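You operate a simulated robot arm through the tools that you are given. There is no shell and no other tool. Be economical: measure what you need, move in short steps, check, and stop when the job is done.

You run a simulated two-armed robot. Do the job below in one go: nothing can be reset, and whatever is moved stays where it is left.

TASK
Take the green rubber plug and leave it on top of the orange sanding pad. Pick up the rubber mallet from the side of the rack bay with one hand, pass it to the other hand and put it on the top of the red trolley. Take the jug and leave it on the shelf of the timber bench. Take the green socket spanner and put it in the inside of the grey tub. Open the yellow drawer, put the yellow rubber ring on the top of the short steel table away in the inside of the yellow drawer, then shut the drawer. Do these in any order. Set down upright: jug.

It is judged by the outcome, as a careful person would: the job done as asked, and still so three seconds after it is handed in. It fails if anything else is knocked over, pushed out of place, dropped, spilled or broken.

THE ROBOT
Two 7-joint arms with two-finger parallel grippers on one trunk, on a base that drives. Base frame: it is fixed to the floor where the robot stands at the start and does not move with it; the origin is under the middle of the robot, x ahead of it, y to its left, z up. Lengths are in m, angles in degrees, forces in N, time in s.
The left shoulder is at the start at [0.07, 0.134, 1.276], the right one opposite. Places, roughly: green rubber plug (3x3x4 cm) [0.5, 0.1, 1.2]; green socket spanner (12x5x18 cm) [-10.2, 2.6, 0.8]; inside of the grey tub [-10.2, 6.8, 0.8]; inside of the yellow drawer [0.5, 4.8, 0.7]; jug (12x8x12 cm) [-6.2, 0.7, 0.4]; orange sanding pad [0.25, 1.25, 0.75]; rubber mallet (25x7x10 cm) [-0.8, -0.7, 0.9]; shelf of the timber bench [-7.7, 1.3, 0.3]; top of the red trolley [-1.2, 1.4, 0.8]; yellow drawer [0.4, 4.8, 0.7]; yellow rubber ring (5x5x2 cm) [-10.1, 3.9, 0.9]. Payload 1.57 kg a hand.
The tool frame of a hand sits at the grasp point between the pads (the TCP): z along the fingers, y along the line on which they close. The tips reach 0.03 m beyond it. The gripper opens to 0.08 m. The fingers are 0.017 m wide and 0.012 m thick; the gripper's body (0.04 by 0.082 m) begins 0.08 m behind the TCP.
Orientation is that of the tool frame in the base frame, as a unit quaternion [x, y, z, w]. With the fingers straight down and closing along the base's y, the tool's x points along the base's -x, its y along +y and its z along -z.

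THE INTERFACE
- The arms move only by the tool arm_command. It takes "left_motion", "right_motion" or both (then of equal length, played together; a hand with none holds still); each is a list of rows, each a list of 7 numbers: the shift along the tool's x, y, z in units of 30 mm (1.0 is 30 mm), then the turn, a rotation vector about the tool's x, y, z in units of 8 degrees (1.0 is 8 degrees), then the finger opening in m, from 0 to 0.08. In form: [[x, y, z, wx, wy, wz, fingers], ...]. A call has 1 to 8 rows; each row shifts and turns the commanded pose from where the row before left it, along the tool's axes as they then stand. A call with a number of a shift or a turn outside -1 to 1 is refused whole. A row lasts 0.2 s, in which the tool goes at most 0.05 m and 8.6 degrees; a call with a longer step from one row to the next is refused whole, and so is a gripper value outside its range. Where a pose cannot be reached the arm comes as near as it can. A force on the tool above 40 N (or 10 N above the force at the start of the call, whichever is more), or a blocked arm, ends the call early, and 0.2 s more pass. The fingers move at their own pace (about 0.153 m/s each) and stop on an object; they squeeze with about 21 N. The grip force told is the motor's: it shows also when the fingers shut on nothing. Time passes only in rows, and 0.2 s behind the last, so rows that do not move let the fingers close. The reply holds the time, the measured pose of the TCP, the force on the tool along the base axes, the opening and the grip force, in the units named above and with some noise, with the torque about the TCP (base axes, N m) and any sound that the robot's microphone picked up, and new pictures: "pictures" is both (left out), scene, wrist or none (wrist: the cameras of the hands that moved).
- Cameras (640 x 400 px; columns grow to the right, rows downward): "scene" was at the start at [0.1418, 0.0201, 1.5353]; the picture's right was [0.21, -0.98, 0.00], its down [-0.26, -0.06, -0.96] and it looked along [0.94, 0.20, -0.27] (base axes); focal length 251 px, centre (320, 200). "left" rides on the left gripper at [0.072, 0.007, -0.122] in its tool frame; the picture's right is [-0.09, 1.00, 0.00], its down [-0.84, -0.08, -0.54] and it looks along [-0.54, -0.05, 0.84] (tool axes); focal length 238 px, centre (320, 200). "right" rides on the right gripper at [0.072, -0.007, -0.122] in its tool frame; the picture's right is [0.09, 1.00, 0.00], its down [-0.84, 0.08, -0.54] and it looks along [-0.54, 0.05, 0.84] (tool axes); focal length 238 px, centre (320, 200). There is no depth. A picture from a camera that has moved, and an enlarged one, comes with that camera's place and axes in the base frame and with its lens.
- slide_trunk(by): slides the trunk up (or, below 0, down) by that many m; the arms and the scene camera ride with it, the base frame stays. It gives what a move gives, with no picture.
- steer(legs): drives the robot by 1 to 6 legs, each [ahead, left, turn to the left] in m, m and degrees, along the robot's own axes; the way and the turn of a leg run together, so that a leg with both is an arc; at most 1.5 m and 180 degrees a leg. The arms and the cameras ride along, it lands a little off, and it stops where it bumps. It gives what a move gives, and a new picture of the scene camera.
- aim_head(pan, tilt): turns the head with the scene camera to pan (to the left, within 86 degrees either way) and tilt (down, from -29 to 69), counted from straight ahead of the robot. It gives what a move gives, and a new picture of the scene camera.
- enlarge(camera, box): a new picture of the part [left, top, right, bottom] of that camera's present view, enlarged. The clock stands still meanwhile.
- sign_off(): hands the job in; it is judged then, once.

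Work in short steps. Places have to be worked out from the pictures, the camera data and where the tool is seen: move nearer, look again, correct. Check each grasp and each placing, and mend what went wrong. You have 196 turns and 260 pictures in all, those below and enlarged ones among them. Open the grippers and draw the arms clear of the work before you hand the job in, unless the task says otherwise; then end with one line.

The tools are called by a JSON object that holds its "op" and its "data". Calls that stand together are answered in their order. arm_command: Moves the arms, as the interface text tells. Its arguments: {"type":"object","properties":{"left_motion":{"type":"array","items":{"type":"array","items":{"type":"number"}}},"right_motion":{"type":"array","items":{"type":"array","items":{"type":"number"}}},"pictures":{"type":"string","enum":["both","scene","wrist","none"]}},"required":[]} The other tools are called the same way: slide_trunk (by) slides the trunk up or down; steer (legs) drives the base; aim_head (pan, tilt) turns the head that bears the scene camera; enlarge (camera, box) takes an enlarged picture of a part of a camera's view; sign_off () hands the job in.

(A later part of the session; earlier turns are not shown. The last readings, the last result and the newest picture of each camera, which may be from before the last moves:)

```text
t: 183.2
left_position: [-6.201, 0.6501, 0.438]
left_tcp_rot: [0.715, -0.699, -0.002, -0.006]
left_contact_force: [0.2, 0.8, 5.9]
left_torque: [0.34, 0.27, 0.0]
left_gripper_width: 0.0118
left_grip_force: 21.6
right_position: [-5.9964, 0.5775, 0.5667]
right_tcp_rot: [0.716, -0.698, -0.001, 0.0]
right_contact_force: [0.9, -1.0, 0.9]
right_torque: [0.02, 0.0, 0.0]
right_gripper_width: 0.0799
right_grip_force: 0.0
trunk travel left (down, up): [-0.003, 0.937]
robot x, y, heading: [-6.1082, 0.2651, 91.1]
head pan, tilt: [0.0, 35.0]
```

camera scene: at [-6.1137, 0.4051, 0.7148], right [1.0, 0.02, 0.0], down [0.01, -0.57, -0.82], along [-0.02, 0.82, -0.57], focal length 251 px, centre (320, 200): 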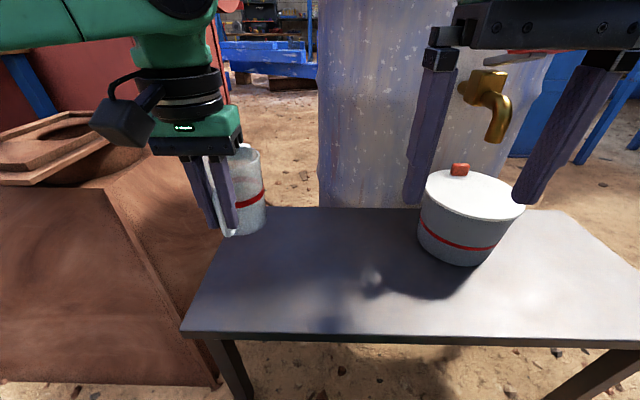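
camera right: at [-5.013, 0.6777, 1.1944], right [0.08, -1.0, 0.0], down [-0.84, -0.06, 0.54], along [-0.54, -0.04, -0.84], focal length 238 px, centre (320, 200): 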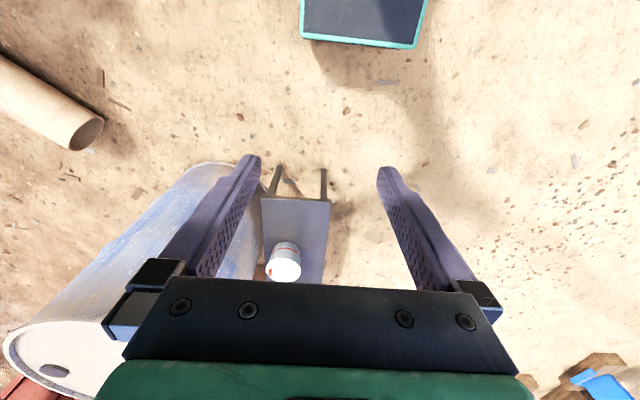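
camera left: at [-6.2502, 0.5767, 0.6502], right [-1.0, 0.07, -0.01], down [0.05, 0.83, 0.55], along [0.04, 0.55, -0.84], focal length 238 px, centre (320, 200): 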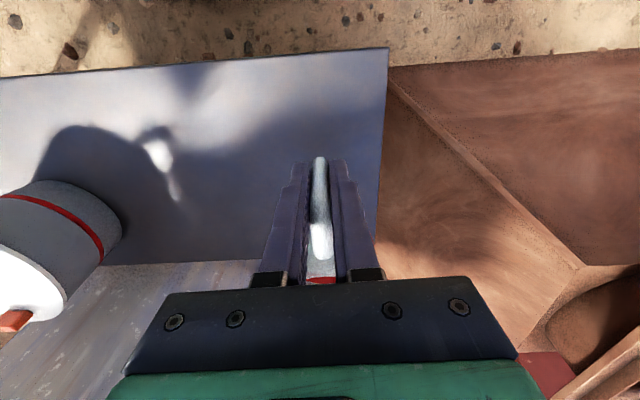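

Jug stands on the stool. Release, rise, back off, and pitch the fingers forward.

{"op": "arm_command", "data": {"left_motion": [[0, 0, 0, 0, 0, 0, 0.04], [0, 0, 0, 0, 0, 0, 0.06], [0, 0, -0.8, 0, 0, 0, 0.06], [0, 0, -1, 0, 0, 0, 0.06], [0, 0, -1, 0, 0, 0, 0.06], [0, 0, -1, 0, 0, 0, 0.06], [1, 0, 0, 0, -1, 0, 0.06], [1, 0, 0, 0, -1, 0, 0.06]], "pictures": "none"}}

{"op": "arm_command", "data": {"left_motion": [[0.5, 0, 0, 0, -1, 0, 0.06], [0.5, 0, 0, 0, -1, 0, 0.06], [0, 0, 0, 0, -1, 0, 0.06], [0, 0, 0, 0, -1, 0, 0.06], [0, 0, 0, 0, 0, 0, 0.06]]}}

```text
t: 185.0
left_position: [-6.2243, 0.5738, 0.5317]
left_tcp_rot: [0.708, -0.692, -0.1, -0.102]
left_contact_force: [0.9, 0.0, -0.8]
left_torque: [-0.01, 0.01, 0.0]
left_gripper_width: 0.0598
left_grip_force: 0.1
left hand out of reach, approached as far as the arm can: row 4, 5, 6
right_position: [-5.9973, 0.577, 0.5666]
right_tcp_rot: [0.715, -0.699, -0.001, 0.0]
right_contact_force: [0.5, -0.8, 0.1]
right_torque: [0.03, -0.01, -0.01]
right_gripper_width: 0.0799
right_grip_force: 0.1
trunk travel left (down, up): [-0.003, 0.937]
robot x, y, heading: [-6.1104, 0.2661, 91.3]
head pan, tilt: [0.0, 35.0]
```

```text
t: 186.2
left_position: [-6.229, 0.5554, 0.5134]
left_tcp_rot: [0.68, -0.637, -0.248, -0.264]
left_contact_force: [-0.1, 0.2, -0.5]
left_torque: [0.01, 0.01, 0.0]
left_gripper_width: 0.0599
left_grip_force: 0.0
left hand out of reach, approached as far as the arm can: row 4
right_position: [-5.9969, 0.5776, 0.5664]
right_tcp_rot: [0.715, -0.699, -0.001, 0.0]
right_contact_force: [0.4, 0.7, -0.5]
right_torque: [0.0, -0.02, 0.02]
right_gripper_width: 0.0799
right_grip_force: 0.0
trunk travel left (down, up): [-0.003, 0.937]
robot x, y, heading: [-6.1093, 0.2692, 91.3]
head pan, tilt: [0.0, 35.0]
camera scene: at [-6.135, 0.3623, 0.6097], right [0.89, 0.46, 0.0], down [0.43, -0.85, -0.3], along [-0.14, 0.27, -0.95], focal length 251 px, centre (320, 200)
camera left: at [-6.2309, 0.4182, 0.5565], right [-1.0, 0.02, 0.02], down [0.02, 0.25, 0.97], along [0.01, 0.97, -0.25], focal length 238 px, centre (320, 200)
```

scene: 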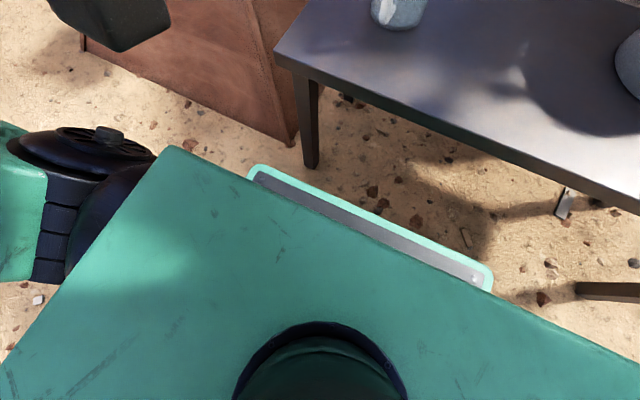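
left: 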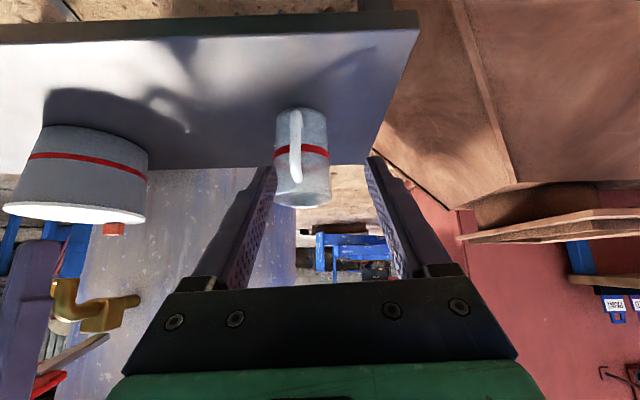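

The hand is pitched ~42° (the head camera seems pushed by the arm in this low posture). Raise the trunk 0.25 m to relax the posture and check.

{"op": "slide_trunk", "data": {"by": 0.25}}

{"op": "arm_command", "data": {"left_motion": [[0, -0.46, 0, 0, 0, 0, 0.06], [0, -0.46, 0, 0, 0, 0, 0.06], [0.67, 0, 0.74, 0, 0, 0, 0.06], [0.67, 0, 0.74, 0, 0, 0, 0.06], [0.67, 0, 0.74, 0, 0, 0, 0.06], [0.67, 0, 0.74, 0, 0, 0, 0.06], [0.67, 0, 0.74, 0, 0, 0, 0.06]]}}

```text
t: 188.8
left_position: [-6.2272, 0.5531, 0.763]
left_tcp_rot: [0.676, -0.641, -0.254, -0.262]
left_contact_force: [0.5, -0.5, 0.7]
left_torque: [0.0, 0.02, 0.01]
left_gripper_width: 0.0601
left_grip_force: 0.0
right_position: [-5.9964, 0.5775, 0.8166]
right_tcp_rot: [0.716, -0.698, -0.001, 0.0]
right_contact_force: [-0.3, -0.1, -0.5]
right_torque: [-0.02, -0.03, -0.05]
right_gripper_width: 0.0798
right_grip_force: 0.0
trunk travel left (down, up): [-0.253, 0.687]
robot x, y, heading: [-6.1121, 0.2642, 91.6]
head pan, tilt: [0.0, 35.0]
```

```text
t: 189.4
left_position: [-6.2168, 0.5639, 0.75]
left_tcp_rot: [0.706, -0.62, -0.234, -0.248]
left_contact_force: [0.5, -0.1, 0.4]
left_torque: [-0.03, 0.01, -0.01]
left_gripper_width: 0.0601
left_grip_force: 0.0
left hand out of reach, approached as far as the arm can: row 3
right_position: [-5.9965, 0.578, 0.8158]
right_tcp_rot: [0.716, -0.698, -0.001, 0.0]
right_contact_force: [0.5, -0.1, 0.2]
right_torque: [-0.04, 0.0, 0.0]
right_gripper_width: 0.0802
right_grip_force: 0.1
trunk travel left (down, up): [-0.253, 0.687]
robot x, y, heading: [-6.1104, 0.2652, 91.5]
head pan, tilt: [0.0, 35.0]
stopped in row 3 (left hand): the arm was blocked; the commanded pose is now the measured one
camera scene: at [-6.136, 0.3645, 0.8611], right [0.89, 0.45, 0.0], down [0.43, -0.84, -0.33], along [-0.15, 0.29, -0.94], focal length 251 px, centre (320, 200)
camera left: at [-6.2123, 0.4295, 0.7991], right [-1.0, -0.03, 0.0], down [-0.01, 0.3, 0.95], along [-0.03, 0.95, -0.3], focal length 238 px, centre (320, 200)
```

scene: 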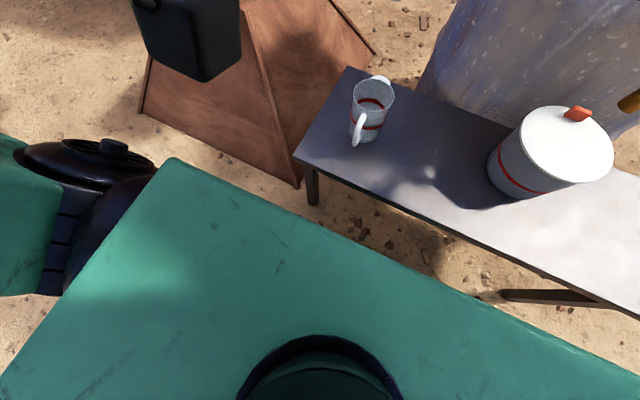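
left: 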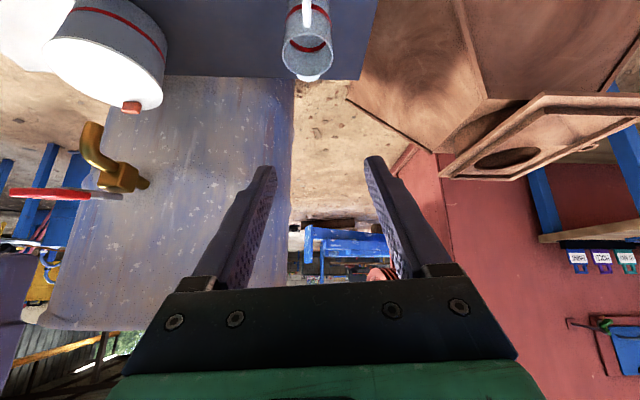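

The left arm is pressed against the head. Undo: move the hand forward and left while un-pitching.

{"op": "arm_command", "data": {"left_motion": [[-0.5, 0.5, 0.5, 0, 0.5, 0, 0.06], [-0.5, 0.5, 0.5, 0, 1, 0, 0.06], [-0.5, 0.5, 0.5, 0, 1, 0, 0.06], [-0.5, 0.5, 0, 0, 1, 0, 0.06], [0, 0, 0, 0, 1, 0, 0.06]]}}

```text
t: 190.6
left_position: [-6.2814, 0.6333, 0.7421]
left_tcp_rot: [0.741, -0.671, -0.009, -0.044]
left_contact_force: [-0.5, 0.8, -0.3]
left_torque: [0.01, 0.03, -0.01]
left_gripper_width: 0.06
left_grip_force: 0.0
right_position: [-5.9972, 0.5781, 0.8154]
right_tcp_rot: [0.715, -0.699, -0.001, 0.0]
right_contact_force: [0.3, 0.9, -1.0]
right_torque: [-0.03, 0.0, -0.02]
right_gripper_width: 0.08
right_grip_force: 0.1
trunk travel left (down, up): [-0.253, 0.687]
robot x, y, heading: [-6.1056, 0.2663, 91.5]
head pan, tilt: [0.0, 35.0]
camera scene: at [-6.1136, 0.4053, 0.9067], right [1.0, 0.02, 0.0], down [0.01, -0.57, -0.82], along [-0.02, 0.82, -0.57], focal length 251 px, centre (320, 200)
camera left: at [-6.2872, 0.5504, 0.8591], right [-1.0, -0.01, -0.04], down [-0.03, 0.8, 0.6], along [0.03, 0.61, -0.8], focal length 238 px, centre (320, 200)
```

scene: 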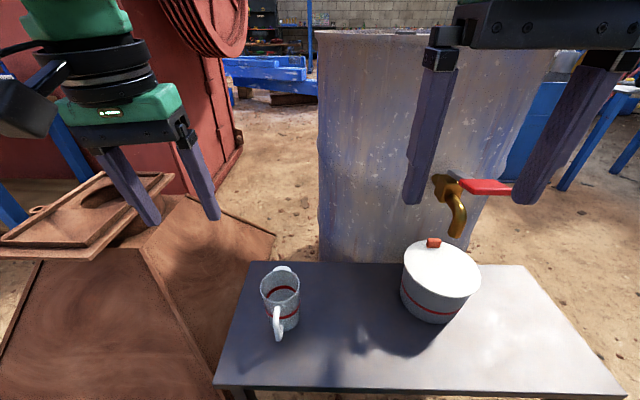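
left: 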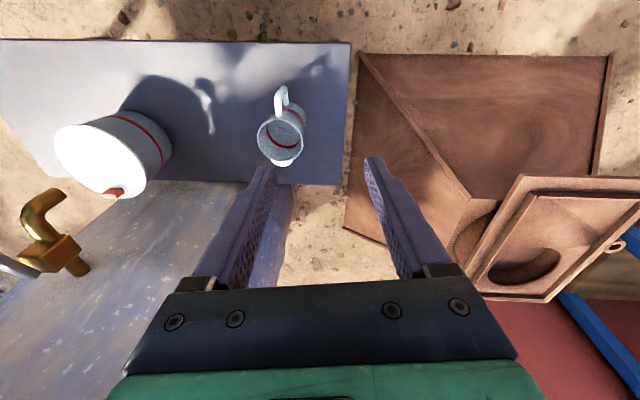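

Head is free again. Back the base off and shift right so the pitched hand works farther out and to the left.

{"op": "steer", "data": {"legs": [[-0.13, -0.08, 0]]}}

{"op": "arm_command", "data": {"left_motion": [[-0.9, 0, 0, 0, 0, 0.5, 0.06], [-0.9, 0, 0, 0, 0, 0, 0.06], [-0.5, 0, 0.5, 0, -1, 0, 0.06], [0, 0, 0.5, 0, -1, 0, 0.06], [0, 0, 0.5, 0, -1, 0, 0.06], [0, 0, 0.5, 0, -1, 0, 0.06]]}}

```text
t: 192.0
left_position: [-6.2022, 0.5046, 0.7422]
left_tcp_rot: [0.742, -0.669, -0.011, -0.045]
left_contact_force: [0.5, -0.3, 0.9]
left_torque: [0.02, -0.01, 0.02]
left_gripper_width: 0.0599
left_grip_force: 0.0
right_position: [-5.9181, 0.4496, 0.8163]
right_tcp_rot: [0.717, -0.697, -0.001, 0.0]
right_contact_force: [0.0, 0.0, 1.2]
right_torque: [-0.03, -0.02, -0.01]
right_gripper_width: 0.08
right_grip_force: 0.0
trunk travel left (down, up): [-0.253, 0.687]
robot x, y, heading: [-6.0274, 0.1386, 91.5]
head pan, tilt: [0.0, 35.0]
camera scene: at [-6.0331, 0.2778, 0.9069], right [1.0, 0.03, 0.0], down [0.01, -0.57, -0.82], along [-0.02, 0.82, -0.57], focal length 251 px, centre (320, 200)
```

scene: 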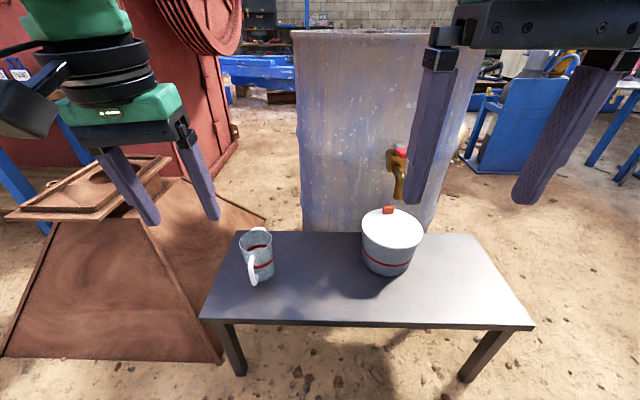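

```text
t: 193.4
left_position: [-6.2045, 0.5918, 0.6894]
left_tcp_rot: [0.687, -0.655, -0.209, -0.234]
left_contact_force: [0.2, -0.6, 0.2]
left_torque: [0.0, -0.01, 0.03]
left_gripper_width: 0.06
left_grip_force: 0.1
right_position: [-5.9169, 0.4507, 0.8166]
right_tcp_rot: [0.716, -0.698, -0.001, 0.0]
right_contact_force: [0.2, -0.5, 0.6]
right_torque: [-0.04, -0.01, -0.01]
right_gripper_width: 0.0799
right_grip_force: 0.0
trunk travel left (down, up): [-0.253, 0.687]
robot x, y, heading: [-6.0299, 0.1374, 91.6]
head pan, tilt: [0.0, 35.0]
camera scene: at [-6.0336, 0.2783, 0.9068], right [1.0, 0.03, 0.0], down [0.01, -0.57, -0.82], along [-0.02, 0.82, -0.57], focal length 251 px, centre (320, 200)
camera left: at [-6.2098, 0.4592, 0.746], right [-1.0, 0.04, 0.01], down [0.02, 0.35, 0.94], along [0.04, 0.94, -0.35], focal length 238 px, centre (320, 200)
```

scene: 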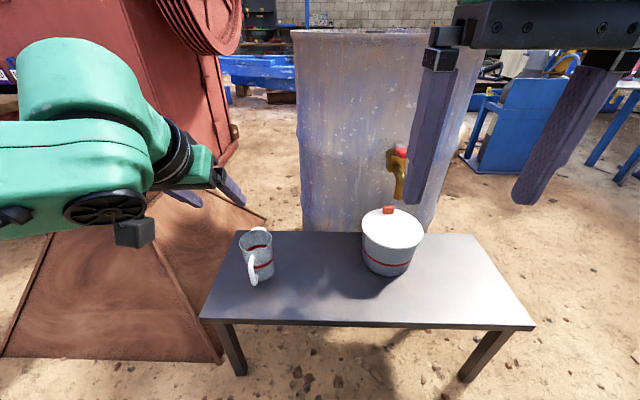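
left: 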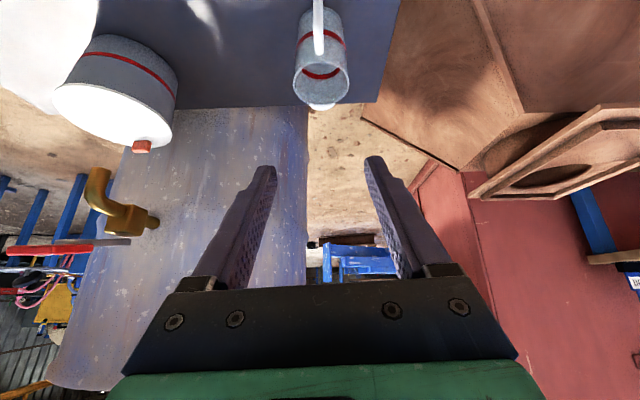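

Clear of the head. One more pitch step, then lower 0.2 with the trunk to pre-grasp.

{"op": "arm_command", "data": {"left_motion": [[0, 0, 0, 0, -1, 0, 0.06], [0, 0, 0, 0, 0, 0, 0.06]], "pictures": "none"}}

{"op": "slide_trunk", "data": {"by": -0.2}}

{"op": "enlarge", "data": {"camera": "left", "box": [160, 0, 480, 300]}}

{"op": "enlarge", "data": {"camera": "scene", "box": [160, 150, 400, 350]}}

```text
t: 194.0
left_position: [-6.2049, 0.5907, 0.6902]
left_tcp_rot: [0.671, -0.637, -0.257, -0.28]
left_contact_force: [-0.5, 0.5, -0.6]
left_torque: [0.0, 0.02, 0.03]
left_gripper_width: 0.06
left_grip_force: 0.0
right_position: [-5.9177, 0.4519, 0.8165]
right_tcp_rot: [0.716, -0.698, -0.001, 0.0]
right_contact_force: [0.2, -0.5, 0.1]
right_torque: [0.02, 0.02, 0.01]
right_gripper_width: 0.0797
right_grip_force: 0.1
trunk travel left (down, up): [-0.253, 0.687]
robot x, y, heading: [-6.0268, 0.1369, 91.7]
head pan, tilt: [0.0, 35.0]
```

```text
t: 196.2
left_position: [-6.2052, 0.5901, 0.4901]
left_tcp_rot: [0.67, -0.638, -0.257, -0.279]
left_contact_force: [0.0, -0.3, -0.5]
left_torque: [-0.01, 0.0, 0.05]
left_gripper_width: 0.06
left_grip_force: 0.1
right_position: [-5.9169, 0.4498, 0.6159]
right_tcp_rot: [0.716, -0.698, -0.002, 0.0]
right_contact_force: [-1.4, -0.4, 0.8]
right_torque: [-0.01, -0.02, 0.0]
right_gripper_width: 0.0799
right_grip_force: 0.0
trunk travel left (down, up): [-0.053, 0.887]
robot x, y, heading: [-6.0308, 0.1403, 91.4]
head pan, tilt: [0.0, 35.0]
```

```text
1.33 times, centred on (320, 150) of left
camera zoom: at [-6.2089, 0.4525, 0.5277], right [-1.0, 0.03, 0.02], down [0.03, 0.22, 0.98], along [0.03, 0.98, -0.22], focal length 318 px, centre (320, 267)
```

zoom: 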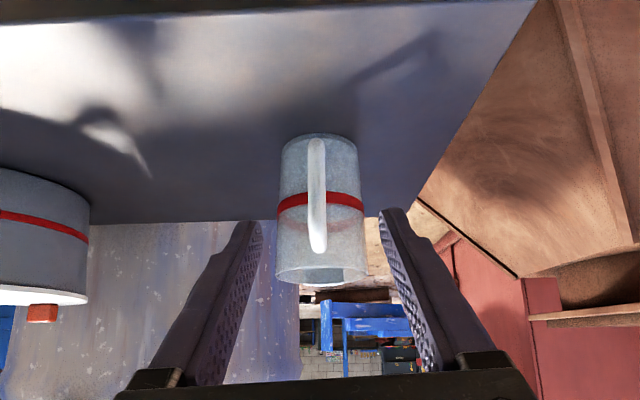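

```text
2.00 times, centred on (280, 250) of scene
camera zoom: at [-6.0334, 0.2782, 0.7068], right [1.0, 0.03, 0.0], down [0.01, -0.57, -0.82], along [-0.02, 0.82, -0.57], focal length 502 px, centre (400, 100)
```

zoom: 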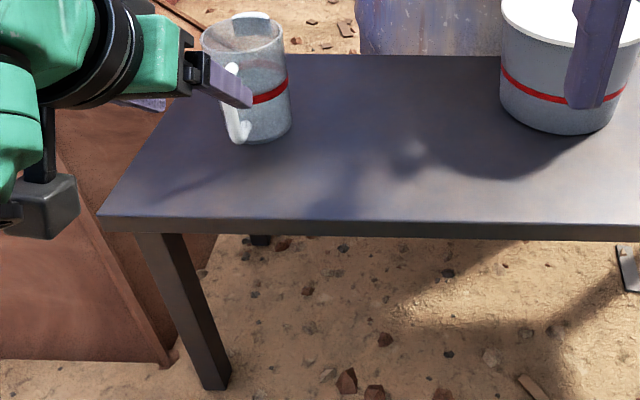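

Handle mid at (-6.203, 0.648, 0.434), right along the tool axis. Advance 75 mm and close.

{"op": "arm_command", "data": {"left_motion": [[0, -0.08, 0.8, 0, 0, 0, 0.06], [0, 0, 0.8, 0, 0, 0, 0.06], [0, 0, 0.9, 0, 0, 0, 0.06], [0, 0, 0, 0, 0, 0, 0.06], [0, 0, 0, 0, 0, 0, 0.0], [0, 0, 0, 0, 0, 0, 0.0], [0, 0, 0, 0, 0, 0, 0.0]], "pictures": "wrist"}}

{"op": "enlarge", "data": {"camera": "scene", "box": [160, 150, 400, 350]}}

```text
t: 197.8
left_position: [-6.2012, 0.6432, 0.4377]
left_tcp_rot: [0.671, -0.637, -0.258, -0.279]
left_contact_force: [-0.2, 1.1, 1.2]
left_torque: [0.23, 0.12, 0.03]
left_gripper_width: 0.0111
left_grip_force: 20.9
right_position: [-5.9174, 0.45, 0.6158]
right_tcp_rot: [0.716, -0.698, -0.001, 0.0]
right_contact_force: [-0.5, -0.3, -0.3]
right_torque: [-0.02, 0.02, -0.01]
right_gripper_width: 0.08
right_grip_force: 0.1
trunk travel left (down, up): [-0.053, 0.887]
robot x, y, heading: [-6.0319, 0.1396, 91.4]
head pan, tilt: [0.0, 35.0]
camera left: at [-6.2066, 0.5054, 0.475], right [-1.0, 0.03, 0.02], down [0.03, 0.22, 0.98], along [0.03, 0.98, -0.22], focal length 238 px, centre (320, 200)
```

left: 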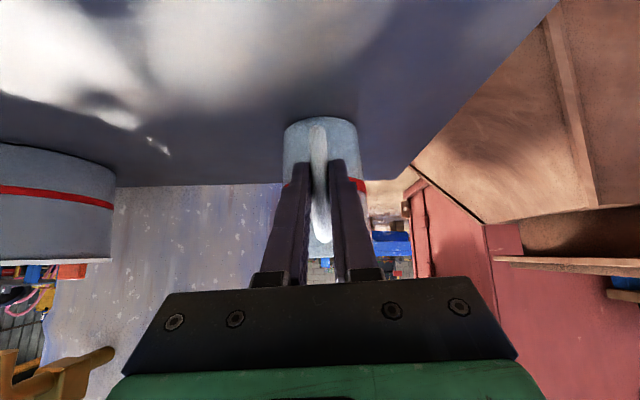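

```text
2.00 times, centred on (280, 250) of scene
camera zoom: at [-6.0334, 0.2781, 0.7068], right [1.0, 0.03, 0.0], down [0.01, -0.57, -0.82], along [-0.02, 0.82, -0.57], focal length 502 px, centre (400, 100)
```

zoom: 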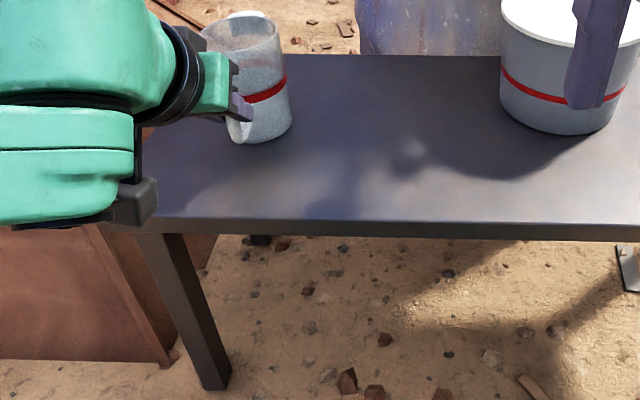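

Handle gripped at pitch. Lift, back off, and strafe left toward the timber bench.

{"op": "slide_trunk", "data": {"by": 0.2}}

{"op": "steer", "data": {"legs": [[-0.2, 0, 0], [0, 0.8, 0], [0, 0.8, 0]]}}

```text
t: 199.9
left_position: [-6.2019, 0.6436, 0.6372]
left_tcp_rot: [0.671, -0.637, -0.257, -0.279]
left_contact_force: [0.0, 0.3, -1.2]
left_torque: [-0.06, 0.01, -0.01]
left_gripper_width: 0.011
left_grip_force: 21.0
right_position: [-5.9177, 0.4513, 0.816]
right_tcp_rot: [0.717, -0.697, -0.002, 0.0]
right_contact_force: [-1.0, 1.1, 0.6]
right_torque: [0.0, 0.01, -0.03]
right_gripper_width: 0.0799
right_grip_force: 0.1
trunk travel left (down, up): [-0.253, 0.687]
robot x, y, heading: [-6.0324, 0.1389, 91.6]
head pan, tilt: [0.0, 35.0]
```

```text
t: 209.3
left_position: [-7.81, 0.3839, 0.6378]
left_tcp_rot: [0.674, -0.634, -0.258, -0.277]
left_contact_force: [-0.7, -1.1, -0.4]
left_torque: [-0.07, 0.0, 0.01]
left_gripper_width: 0.0109
left_grip_force: 21.0
right_position: [-7.5234, 0.1934, 0.8174]
right_tcp_rot: [0.719, -0.695, -0.001, 0.0]
right_contact_force: [-0.7, -0.3, 0.7]
right_torque: [0.0, -0.01, 0.0]
right_gripper_width: 0.0798
right_grip_force: 0.0
trunk travel left (down, up): [-0.253, 0.687]
robot x, y, heading: [-7.6312, -0.1168, 91.9]
head pan, tilt: [0.0, 35.0]
camera scene: at [-7.6383, 0.0204, 0.9067], right [1.0, 0.03, 0.0], down [0.02, -0.57, -0.82], along [-0.03, 0.82, -0.57], focal length 251 px, centre (320, 200)
```

scene: 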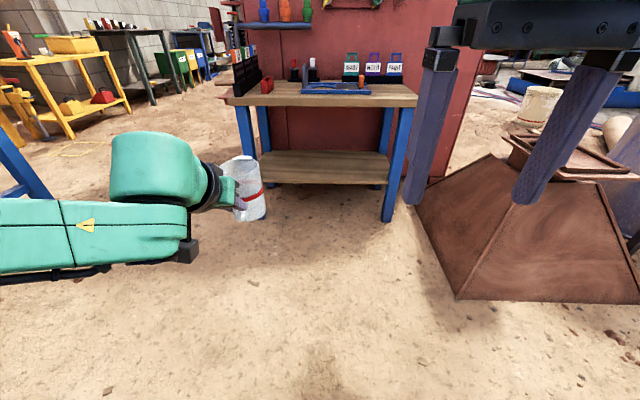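

Bench top ≈0.65 high, shelf ≈0.25, front at y≈1.12. Lower the trunk and drive forward 0.55 m.

{"op": "slide_trunk", "data": {"by": -0.25}}

{"op": "steer", "data": {"legs": [[0.55, 0, -1.5]]}}

```text
t: 211.9
left_position: [-7.8103, 0.3838, 0.3871]
left_tcp_rot: [0.674, -0.634, -0.258, -0.277]
left_contact_force: [-0.2, 0.0, -2.1]
left_torque: [-0.07, 0.01, 0.01]
left_gripper_width: 0.0112
left_grip_force: 21.0
right_position: [-7.5247, 0.1941, 0.5661]
right_tcp_rot: [0.719, -0.695, -0.001, 0.0]
right_contact_force: [0.0, -0.6, -0.4]
right_torque: [-0.01, -0.03, 0.0]
right_gripper_width: 0.0802
right_grip_force: 0.0
trunk travel left (down, up): [-0.003, 0.937]
robot x, y, heading: [-7.63, -0.1172, 91.9]
head pan, tilt: [0.0, 35.0]
```

```text
t: 215.1
left_position: [-7.8083, 0.9332, 0.3868]
left_tcp_rot: [0.665, -0.643, -0.255, -0.281]
left_contact_force: [0.4, 0.0, -0.2]
left_torque: [-0.03, 0.02, -0.03]
left_gripper_width: 0.0113
left_grip_force: 20.6
right_position: [-7.5272, 0.7347, 0.5655]
right_tcp_rot: [0.711, -0.703, -0.001, 0.0]
right_contact_force: [0.4, 0.9, -0.3]
right_torque: [0.04, 0.03, -0.01]
right_gripper_width: 0.0798
right_grip_force: 0.1
trunk travel left (down, up): [-0.003, 0.937]
robot x, y, heading: [-7.6426, 0.4257, 90.4]
head pan, tilt: [0.0, 35.0]
camera scene: at [-7.6458, 0.5647, 0.6567], right [1.0, 0.01, 0.0], down [0.0, -0.57, -0.82], along [-0.01, 0.82, -0.57], focal length 251 px, centre (320, 200)
```

scene: 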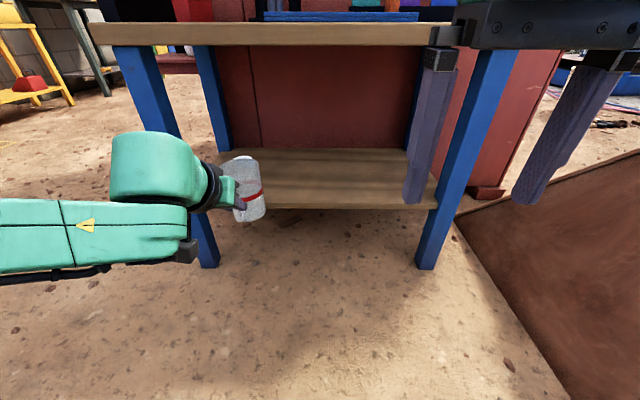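

Shelf top z≈0.24, front edge y≈1.13. Drive the jug in 0.235 m (base at 0.31 clears the shelf).

{"op": "steer", "data": {"legs": [[0.235, 0, 0]]}}

{"op": "arm_command", "data": {"left_motion": [[0.4, 0, 0.4, 0, 0, 0, 0], [0.4, 0, 0.4, 0, 0, 0, 0], [0, 0, 0, 0, 0, 0, 0]], "pictures": "both"}}

```text
t: 216.8
left_position: [-7.8131, 1.1648, 0.3872]
left_tcp_rot: [0.667, -0.642, -0.255, -0.279]
left_contact_force: [0.5, 0.0, -0.6]
left_torque: [-0.08, 0.01, -0.02]
left_gripper_width: 0.0111
left_grip_force: 21.2
right_position: [-7.5296, 0.9697, 0.5666]
right_tcp_rot: [0.712, -0.702, -0.001, 0.0]
right_contact_force: [-0.8, -0.2, 0.1]
right_torque: [0.02, -0.01, 0.01]
right_gripper_width: 0.0799
right_grip_force: 0.0
trunk travel left (down, up): [-0.003, 0.937]
robot x, y, heading: [-7.6477, 0.6609, 90.5]
head pan, tilt: [0.0, 35.0]
camera scene: at [-7.6485, 0.7979, 0.6567], right [1.0, 0.01, 0.0], down [0.01, -0.57, -0.82], along [-0.01, 0.82, -0.57], focal length 251 px, centre (320, 200)
```

scene: 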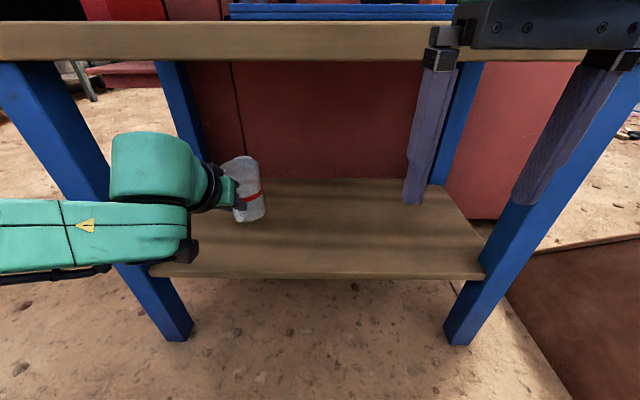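

```text
t: 217.6
left_position: [-7.8106, 1.1648, 0.3538]
left_tcp_rot: [0.667, -0.642, -0.254, -0.281]
left_contact_force: [-0.1, 0.0, -0.8]
left_torque: [-0.08, -0.01, 0.01]
left_gripper_width: 0.0111
left_grip_force: 21.3
right_position: [-7.5299, 0.968, 0.5665]
right_tcp_rot: [0.711, -0.703, -0.001, 0.0]
right_contact_force: [-0.6, -0.1, 0.7]
right_torque: [0.01, 0.0, 0.0]
right_gripper_width: 0.0799
right_grip_force: 0.0
trunk travel left (down, up): [-0.003, 0.937]
robot x, y, heading: [-7.6469, 0.659, 90.7]
head pan, tilt: [0.0, 35.0]
camera scene: at [-7.6485, 0.798, 0.6567], right [1.0, 0.01, 0.0], down [0.01, -0.57, -0.82], along [-0.01, 0.82, -0.57], focal length 251 px, centre (320, 200)
camera left: at [-7.8167, 1.0268, 0.3903], right [-1.0, 0.05, 0.02], down [0.03, 0.22, 0.98], along [0.04, 0.97, -0.22], focal length 238 px, centre (320, 200)
```

scene: 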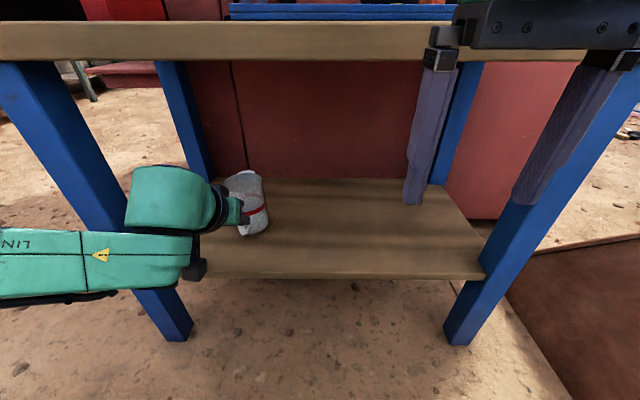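
left: 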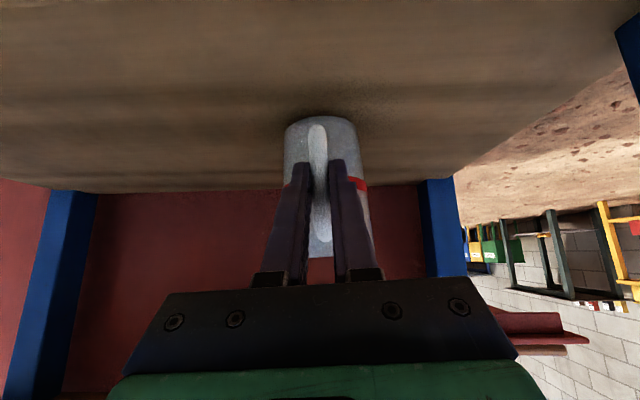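

Base of jug ≈0.276; lower gently to contact.

{"op": "arm_command", "data": {"left_motion": [[0.25, 0, 0.25, 0, 0, 0, 0], [0.2, 0, 0.2, 0, 0, 0, 0], [0, 0, 0, 0, 0, 0, 0]], "pictures": "none"}}

{"op": "enlarge", "data": {"camera": "scene", "box": [180, 140, 340, 300]}}

```text
t: 218.4
left_position: [-7.8075, 1.1644, 0.3378]
left_tcp_rot: [0.665, -0.642, -0.256, -0.282]
left_contact_force: [2.6, -4.9, 14.3]
left_torque: [0.45, 0.22, -0.02]
left_gripper_width: 0.0115
left_grip_force: 21.0
right_position: [-7.5295, 0.9679, 0.5677]
right_tcp_rot: [0.712, -0.703, -0.003, -0.001]
right_contact_force: [0.0, -0.6, -0.1]
right_torque: [-0.01, -0.01, -0.01]
right_gripper_width: 0.0801
right_grip_force: 0.0
trunk travel left (down, up): [-0.003, 0.937]
robot x, y, heading: [-7.6457, 0.6622, 90.4]
head pan, tilt: [0.0, 35.0]
```

```text
2.50 times, centred on (260, 220) of scene
camera zoom: at [-7.6479, 0.7963, 0.6574], right [1.0, 0.01, 0.0], down [0.01, -0.57, -0.82], along [-0.01, 0.82, -0.57], focal length 628 px, centre (470, 150)
```

zoom: 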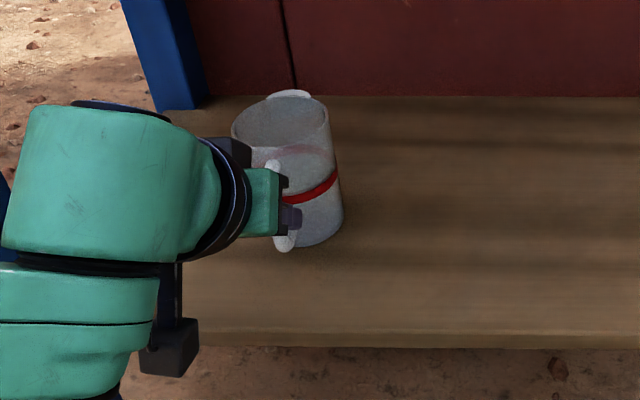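

Contact (14 N). Ease up 2 mm, open, withdraw along the fingers.

{"op": "arm_command", "data": {"left_motion": [[-0.06, 0, -0.06, 0, 0, 0, 0], [0, 0, 0, 0, 0, 0, 0.03], [0, 0, 0, 0, 0, 0, 0.06], [0, 0, 0, 0, 0, 0, 0.06], [0.3, 0, -0.5, 0, 0, 0, 0.06], [0.3, 0, -0.5, 0, 0, 0, 0.06], [0.3, 0, -0.5, 0, 0, 0, 0.06]]}}

```text
t: 220.0
left_position: [-7.808, 1.1327, 0.3451]
left_tcp_rot: [0.667, -0.644, -0.252, -0.279]
left_contact_force: [0.0, 0.5, 0.3]
left_torque: [0.03, 0.0, 0.01]
left_gripper_width: 0.0599
left_grip_force: 0.0
left hand out of reach, approached as far as the arm can: row 7
right_position: [-7.5301, 0.9678, 0.5664]
right_tcp_rot: [0.711, -0.703, -0.001, 0.0]
right_contact_force: [-0.3, -0.8, 0.5]
right_torque: [0.01, 0.0, -0.01]
right_gripper_width: 0.0804
right_grip_force: 0.0
trunk travel left (down, up): [-0.003, 0.937]
robot x, y, heading: [-7.6432, 0.6568, 90.6]
head pan, tilt: [0.0, 35.0]
camera scene: at [-7.6484, 0.7978, 0.6568], right [1.0, 0.01, 0.0], down [0.01, -0.57, -0.82], along [-0.01, 0.82, -0.57], focal length 251 px, centre (320, 200)
camera left: at [-7.8149, 0.9942, 0.3839], right [-1.0, 0.05, 0.02], down [0.03, 0.23, 0.97], along [0.04, 0.97, -0.23], focal length 238 px, centre (320, 200)
```

scene: 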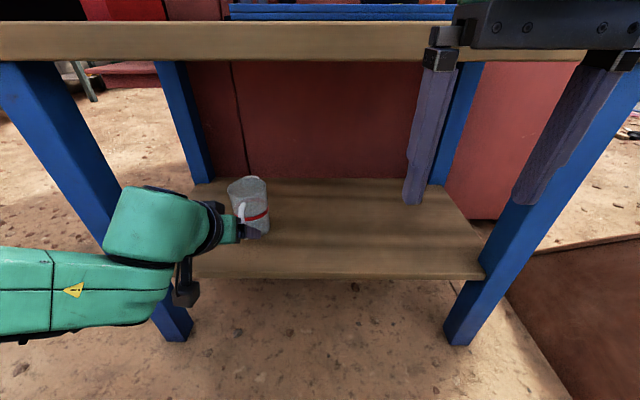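
left: 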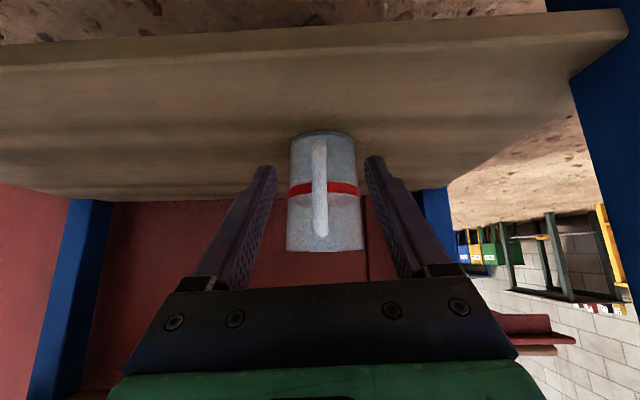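

Jug stands upright on the shelf. Back out, raise the trunk, and look west/north-west.

{"op": "steer", "data": {"legs": [[-0.5, 0, 0]]}}

{"op": "slide_trunk", "data": {"by": 0.4}}

{"op": "arm_command", "data": {"left_motion": [[0, 0, 0, 0, 1, 0, 0.08], [0, 0, 0, 0, 1, 0, 0.08], [0, 0, 0, 0, 1, 0, 0.08], [0, 0, 0, 0, 1, 0, 0.08], [0, 0, 0, 0, 1, 0, 0.08], [0, 0, 0, 0, 0.5, 0, 0.08]], "pictures": "none"}}

{"op": "aim_head", "data": {"pan": 60, "tilt": 20}}

```text
t: 222.9
left_position: [-7.8033, 0.6331, 0.3454]
left_tcp_rot: [0.668, -0.642, -0.253, -0.278]
left_contact_force: [0.3, 0.0, 0.2]
left_torque: [-0.01, -0.02, 0.01]
left_gripper_width: 0.0598
left_grip_force: 0.1
right_position: [-7.5244, 0.4705, 0.5659]
right_tcp_rot: [0.712, -0.702, 0.0, 0.0]
right_contact_force: [0.8, 0.0, -0.2]
right_torque: [0.0, 0.02, 0.01]
right_gripper_width: 0.0801
right_grip_force: 0.0
trunk travel left (down, up): [-0.003, 0.937]
robot x, y, heading: [-7.6382, 0.1583, 90.9]
head pan, tilt: [0.0, 35.0]
camera scene: at [-7.6424, 0.2999, 0.6568], right [1.0, 0.01, 0.0], down [0.01, -0.57, -0.82], along [-0.01, 0.82, -0.57], focal length 251 px, centre (320, 200)
```

scene: 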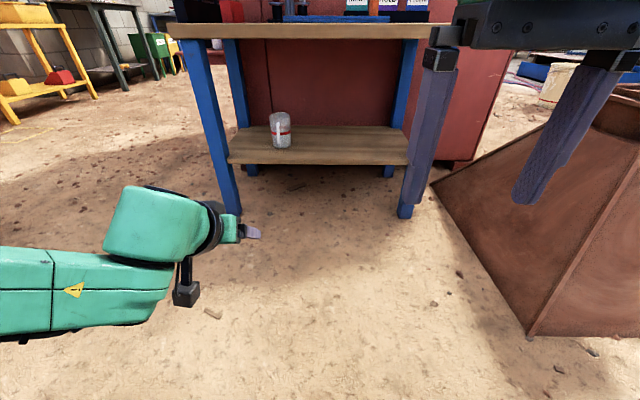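

```text
t: 226.8
left_position: [-7.8029, 0.6333, 0.7455]
left_tcp_rot: [0.668, -0.643, -0.253, -0.278]
left_contact_force: [0.3, 0.3, 0.9]
left_torque: [-0.01, 0.04, -0.03]
left_gripper_width: 0.0598
left_grip_force: 0.0
right_position: [-7.5235, 0.4719, 0.9661]
right_tcp_rot: [0.712, -0.702, -0.001, 0.0]
right_contact_force: [-0.6, 0.1, -0.6]
right_torque: [-0.01, 0.0, 0.0]
right_gripper_width: 0.08
right_grip_force: 0.1
trunk travel left (down, up): [-0.403, 0.537]
robot x, y, heading: [-7.6423, 0.1619, 90.8]
head pan, tilt: [0.0, 35.0]
```

```text
t: 228.2
left_position: [-7.8033, 0.6325, 0.746]
left_tcp_rot: [0.713, -0.701, 0.016, -0.017]
left_contact_force: [0.2, 0.5, -1.3]
left_torque: [-0.01, 0.0, -0.03]
left_gripper_width: 0.0798
left_grip_force: 0.0
right_position: [-7.5246, 0.4712, 0.9659]
right_tcp_rot: [0.712, -0.702, -0.002, -0.001]
right_contact_force: [-0.4, 0.3, 0.1]
right_torque: [0.0, 0.01, -0.04]
right_gripper_width: 0.0799
right_grip_force: 0.1
trunk travel left (down, up): [-0.403, 0.537]
robot x, y, heading: [-7.6417, 0.1605, 90.8]
head pan, tilt: [0.0, 35.0]
```

```text
t: 229.5
left_position: [-7.8046, 0.6334, 0.7454]
left_tcp_rot: [0.714, -0.7, 0.015, -0.017]
left_contact_force: [1.1, -0.6, -0.3]
left_torque: [-0.02, 0.03, 0.0]
left_gripper_width: 0.08
left_grip_force: 0.1
right_position: [-7.5251, 0.471, 0.9673]
right_tcp_rot: [0.712, -0.702, -0.002, 0.0]
right_contact_force: [0.9, -0.7, 0.5]
right_torque: [0.0, 0.0, 0.03]
right_gripper_width: 0.0798
right_grip_force: 0.0
trunk travel left (down, up): [-0.403, 0.537]
robot x, y, heading: [-7.6384, 0.1613, 90.9]
head pan, tilt: [60.0, 20.0]
camera scene: at [-7.7224, 0.2573, 1.0806], right [0.49, 0.87, 0.0], down [0.3, -0.17, -0.94], along [-0.82, 0.46, -0.34], focal length 251 px, centre (320, 200)
```

scene: 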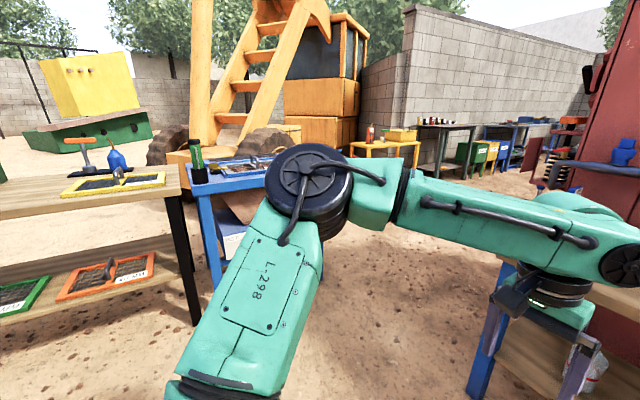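

Tables at left (x≈-9, y≤0.3); the yellow-framed table is to the north-west near (-10.2, 2.6). Drive diagonally between.

{"op": "steer", "data": {"legs": [[0, 0.35, 0], [0, 0, 45], [1.3, 0, 0]]}}

{"op": "aim_head", "data": {"pan": 0, "tilt": 20}}

```text
t: 237.0
left_position: [-8.8786, 0.8188, 0.7437]
left_tcp_rot: [0.927, -0.374, 0.023, -0.018]
left_contact_force: [13.3, 3.2, 2.9]
left_torque: [-0.11, 0.37, 0.29]
left_gripper_width: 0.0702
left_grip_force: 0.2
right_position: [-8.5752, 0.9032, 0.9673]
right_tcp_rot: [0.926, -0.377, -0.002, 0.001]
right_contact_force: [0.1, 0.5, -0.1]
right_torque: [0.02, 0.0, -0.01]
right_gripper_width: 0.08
right_grip_force: 0.1
trunk travel left (down, up): [-0.403, 0.537]
robot x, y, heading: [-8.4454, 0.6008, 135.5]
head pan, tilt: [60.0, 20.0]
stopped in leg 3: the force on the tool passed its limit (the readings are from after the stop); the commanded pose is now the measured one
camera scene: at [-8.5642, 0.612, 1.081], right [-0.27, 0.96, 0.0], down [0.33, 0.09, -0.94], along [-0.91, -0.25, -0.34], focal length 251 px, centre (320, 200)
```

scene: 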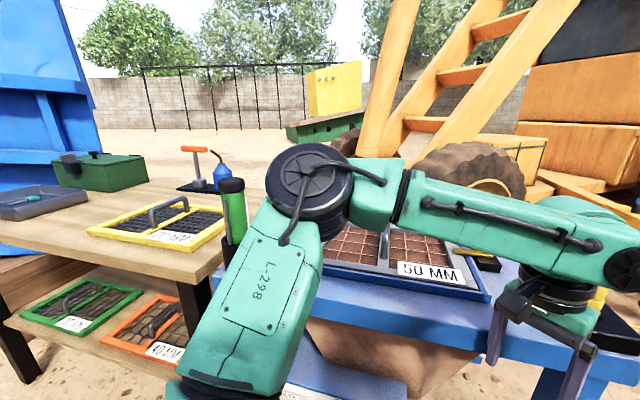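

```text
t: 238.3
left_position: [-8.8787, 0.8183, 0.7445]
left_tcp_rot: [0.928, -0.372, 0.024, -0.017]
left_contact_force: [19.7, 2.2, 0.9]
left_torque: [-0.08, 0.37, 0.48]
left_gripper_width: 0.0669
left_grip_force: 0.0
right_position: [-8.5755, 0.9031, 0.9655]
right_tcp_rot: [0.926, -0.377, -0.003, 0.001]
right_contact_force: [0.7, -0.2, -0.1]
right_torque: [0.01, 0.0, -0.01]
right_gripper_width: 0.0801
right_grip_force: 0.1
trunk travel left (down, up): [-0.403, 0.537]
robot x, y, heading: [-8.4397, 0.6019, 135.5]
head pan, tilt: [0.0, 20.0]
camera scene: at [-8.5412, 0.7017, 1.081], right [0.7, 0.72, 0.0], down [0.24, -0.24, -0.94], along [-0.67, 0.66, -0.34], focal length 251 px, centre (320, 200)
```

scene: 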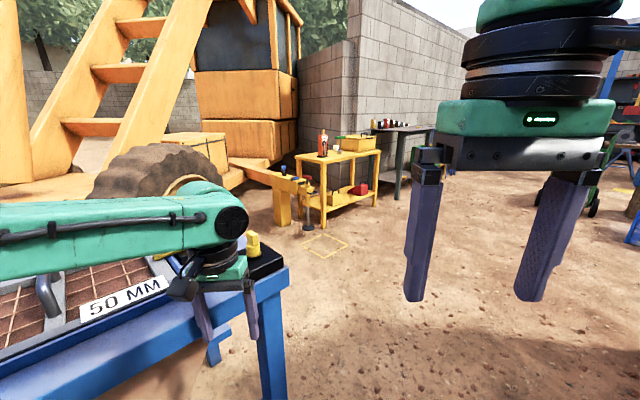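

My left finger touched the blue table's edge. Strafe right away from it, then raise the trunk and pull the hand in.

{"op": "steer", "data": {"legs": [[0, -0.2, 0]]}}

{"op": "slide_trunk", "data": {"by": 0.3}}

{"op": "arm_command", "data": {"left_motion": [[1, 0, 0, 0, 0, 0, 0.08], [1, 0, 0, 0, 0, 0, 0.08], [1, 0, 0, 0, 0, 0, 0.08], [1, 0, 0, 0, 0, 0, 0.08], [0.6, 0, 0, 0, 0, 0, 0.08]], "pictures": "scene"}}

```text
t: 239.9
left_position: [-8.7406, 0.9627, 0.7427]
left_tcp_rot: [0.928, -0.373, 0.023, -0.018]
left_contact_force: [-0.9, 0.8, 0.1]
left_torque: [-0.02, -0.03, 0.02]
left_gripper_width: 0.0801
left_grip_force: 0.1
right_position: [-8.4372, 1.0483, 0.9666]
right_tcp_rot: [0.926, -0.377, -0.001, 0.0]
right_contact_force: [-0.3, -0.1, -0.4]
right_torque: [-0.01, 0.06, 0.01]
right_gripper_width: 0.08
right_grip_force: 0.1
trunk travel left (down, up): [-0.403, 0.537]
robot x, y, heading: [-8.3027, 0.7487, 135.5]
head pan, tilt: [0.0, 20.0]
camera scene: at [-8.4031, 0.847, 1.0806], right [0.7, 0.72, 0.0], down [0.24, -0.24, -0.94], along [-0.67, 0.66, -0.34], focal length 251 px, centre (320, 200)
```

scene: 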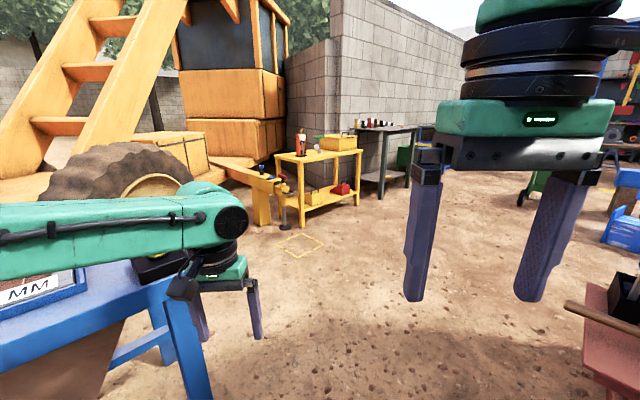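

```text
t: 242.9
left_position: [-8.7424, 0.9635, 1.0424]
left_tcp_rot: [0.927, -0.373, 0.024, -0.017]
left_contact_force: [-0.2, -0.5, 0.2]
left_torque: [0.01, 0.04, 0.01]
left_gripper_width: 0.0802
left_grip_force: 0.0
right_position: [-8.438, 1.0479, 1.2664]
right_tcp_rot: [0.926, -0.376, -0.001, 0.0]
right_contact_force: [0.7, 0.2, 0.4]
right_torque: [-0.02, 0.0, -0.03]
right_gripper_width: 0.0801
right_grip_force: 0.0
trunk travel left (down, up): [-0.703, 0.237]
robot x, y, heading: [-8.3002, 0.7466, 135.6]
head pan, tilt: [0.0, 20.0]
```

```text
t: 244.1
left_position: [-8.6403, 0.8664, 1.0467]
left_tcp_rot: [0.928, -0.372, 0.024, -0.017]
left_contact_force: [-1.0, -0.1, -0.3]
left_torque: [0.04, 0.03, 0.0]
left_gripper_width: 0.0798
left_grip_force: 0.1
right_position: [-8.4365, 1.0472, 1.2661]
right_tcp_rot: [0.926, -0.377, -0.001, 0.0]
right_contact_force: [0.5, 1.2, 1.2]
right_torque: [-0.03, -0.03, 0.0]
right_gripper_width: 0.0802
right_grip_force: 0.0
trunk travel left (down, up): [-0.703, 0.237]
robot x, y, heading: [-8.3008, 0.745, 135.6]
head pan, tilt: [0.0, 20.0]
camera scene: at [-8.4032, 0.846, 1.3807], right [0.7, 0.72, 0.0], down [0.24, -0.24, -0.94], along [-0.67, 0.66, -0.34], focal length 251 px, centre (320, 200)
```

scene: 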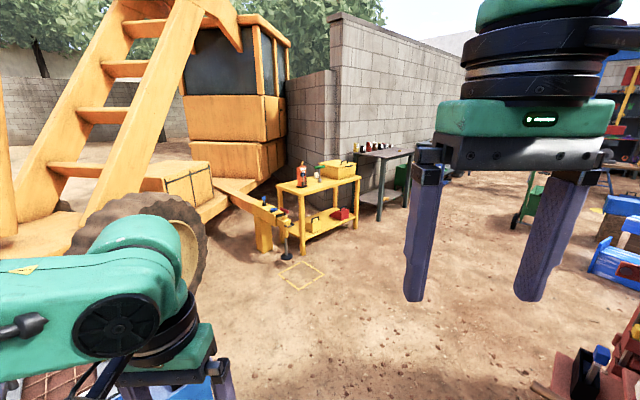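

Table corner at about (-8.96,0.96), jug bench corner at (-8.05,1.1). Thread between: slight right-forward, then ahead, then turn to face west.

{"op": "steer", "data": {"legs": [[0.2, -0.06, 0], [1.3, 0, 0], [0, 0, 44]]}}

```text
t: 253.8
left_position: [-9.6487, 1.673, 1.048]
left_tcp_rot: [1.0, -0.003, 0.016, -0.026]
left_contact_force: [0.5, 0.5, 0.1]
left_torque: [0.01, 0.03, 0.0]
left_gripper_width: 0.0798
left_grip_force: 0.0
right_position: [-9.6262, 1.9437, 1.2659]
right_tcp_rot: [1.0, -0.008, 0.0, 0.0]
right_contact_force: [-0.3, 0.1, 0.3]
right_torque: [-0.01, 0.0, -0.03]
right_gripper_width: 0.0801
right_grip_force: 0.1
trunk travel left (down, up): [-0.703, 0.237]
robot x, y, heading: [-9.3169, 1.8167, 179.0]
head pan, tilt: [0.0, 20.0]
camera scene: at [-9.4626, 1.8207, 1.3806], right [0.01, 1.0, 0.0], down [0.34, -0.01, -0.94], along [-0.94, 0.01, -0.34], focal length 251 px, centre (320, 200)
```

scene: 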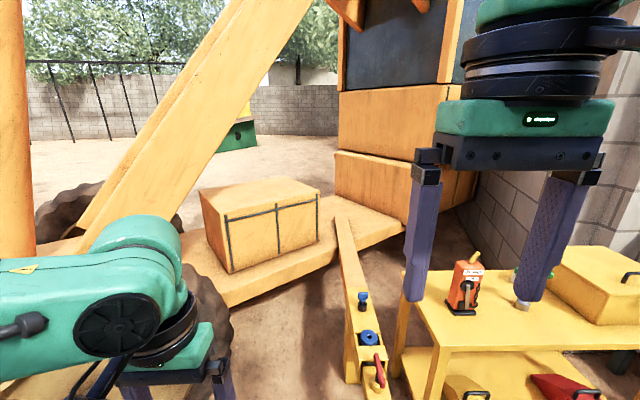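

Strafe right toward the yellow table's middle and look down.

{"op": "steer", "data": {"legs": [[0, -0.75, 0]]}}

{"op": "aim_head", "data": {"pan": 0, "tilt": 38}}

```text
t: 257.8
left_position: [-9.6379, 2.4218, 1.0474]
left_tcp_rot: [1.0, -0.005, 0.016, -0.027]
left_contact_force: [-0.7, -0.3, 0.2]
left_torque: [0.02, 0.0, 0.02]
left_gripper_width: 0.08
left_grip_force: 0.0
right_position: [-9.6132, 2.6912, 1.266]
right_tcp_rot: [1.0, -0.008, -0.001, 0.0]
right_contact_force: [0.2, -0.5, -0.2]
right_torque: [0.0, 0.0, 0.0]
right_gripper_width: 0.0798
right_grip_force: 0.1
trunk travel left (down, up): [-0.703, 0.237]
robot x, y, heading: [-9.3068, 2.5675, 179.2]
head pan, tilt: [0.0, 20.0]
camera scene: at [-9.4505, 2.5687, 1.3806], right [0.02, 1.0, 0.0], down [0.34, -0.01, -0.94], along [-0.94, 0.02, -0.34], focal length 251 px, centre (320, 200)
```

scene: 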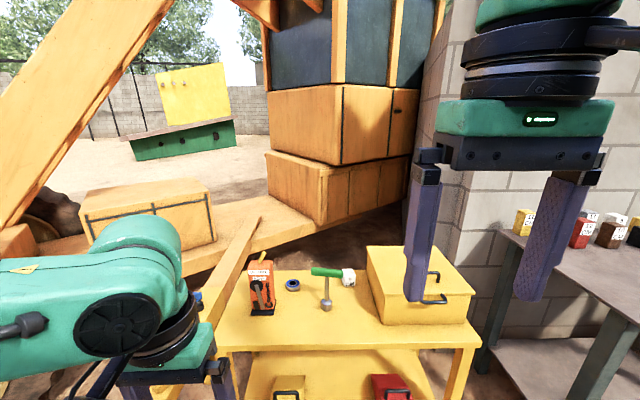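

```text
t: 258.6
left_position: [-9.6372, 2.4236, 1.0471]
left_tcp_rot: [1.0, -0.005, 0.016, -0.026]
left_contact_force: [1.0, -0.1, 0.2]
left_torque: [-0.02, 0.01, 0.01]
left_gripper_width: 0.0801
left_grip_force: 0.0
right_position: [-9.6135, 2.6932, 1.2658]
right_tcp_rot: [1.0, -0.009, -0.001, 0.001]
right_contact_force: [-0.7, -0.7, -0.1]
right_torque: [0.0, 0.02, 0.01]
right_gripper_width: 0.08
right_grip_force: 0.0
trunk travel left (down, up): [-0.703, 0.237]
robot x, y, heading: [-9.3099, 2.5659, 178.8]
head pan, tilt: [0.0, 38.0]
camera scene: at [-9.4437, 2.5695, 1.3523], right [0.02, 1.0, 0.0], down [0.61, -0.01, -0.79], along [-0.79, 0.01, -0.62], focal length 251 px, centre (320, 200)
```

scene: 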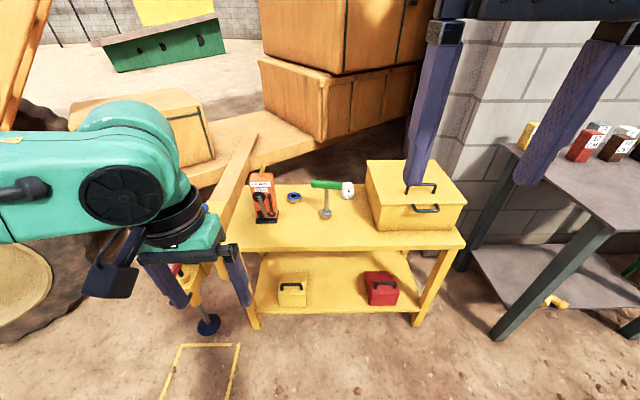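

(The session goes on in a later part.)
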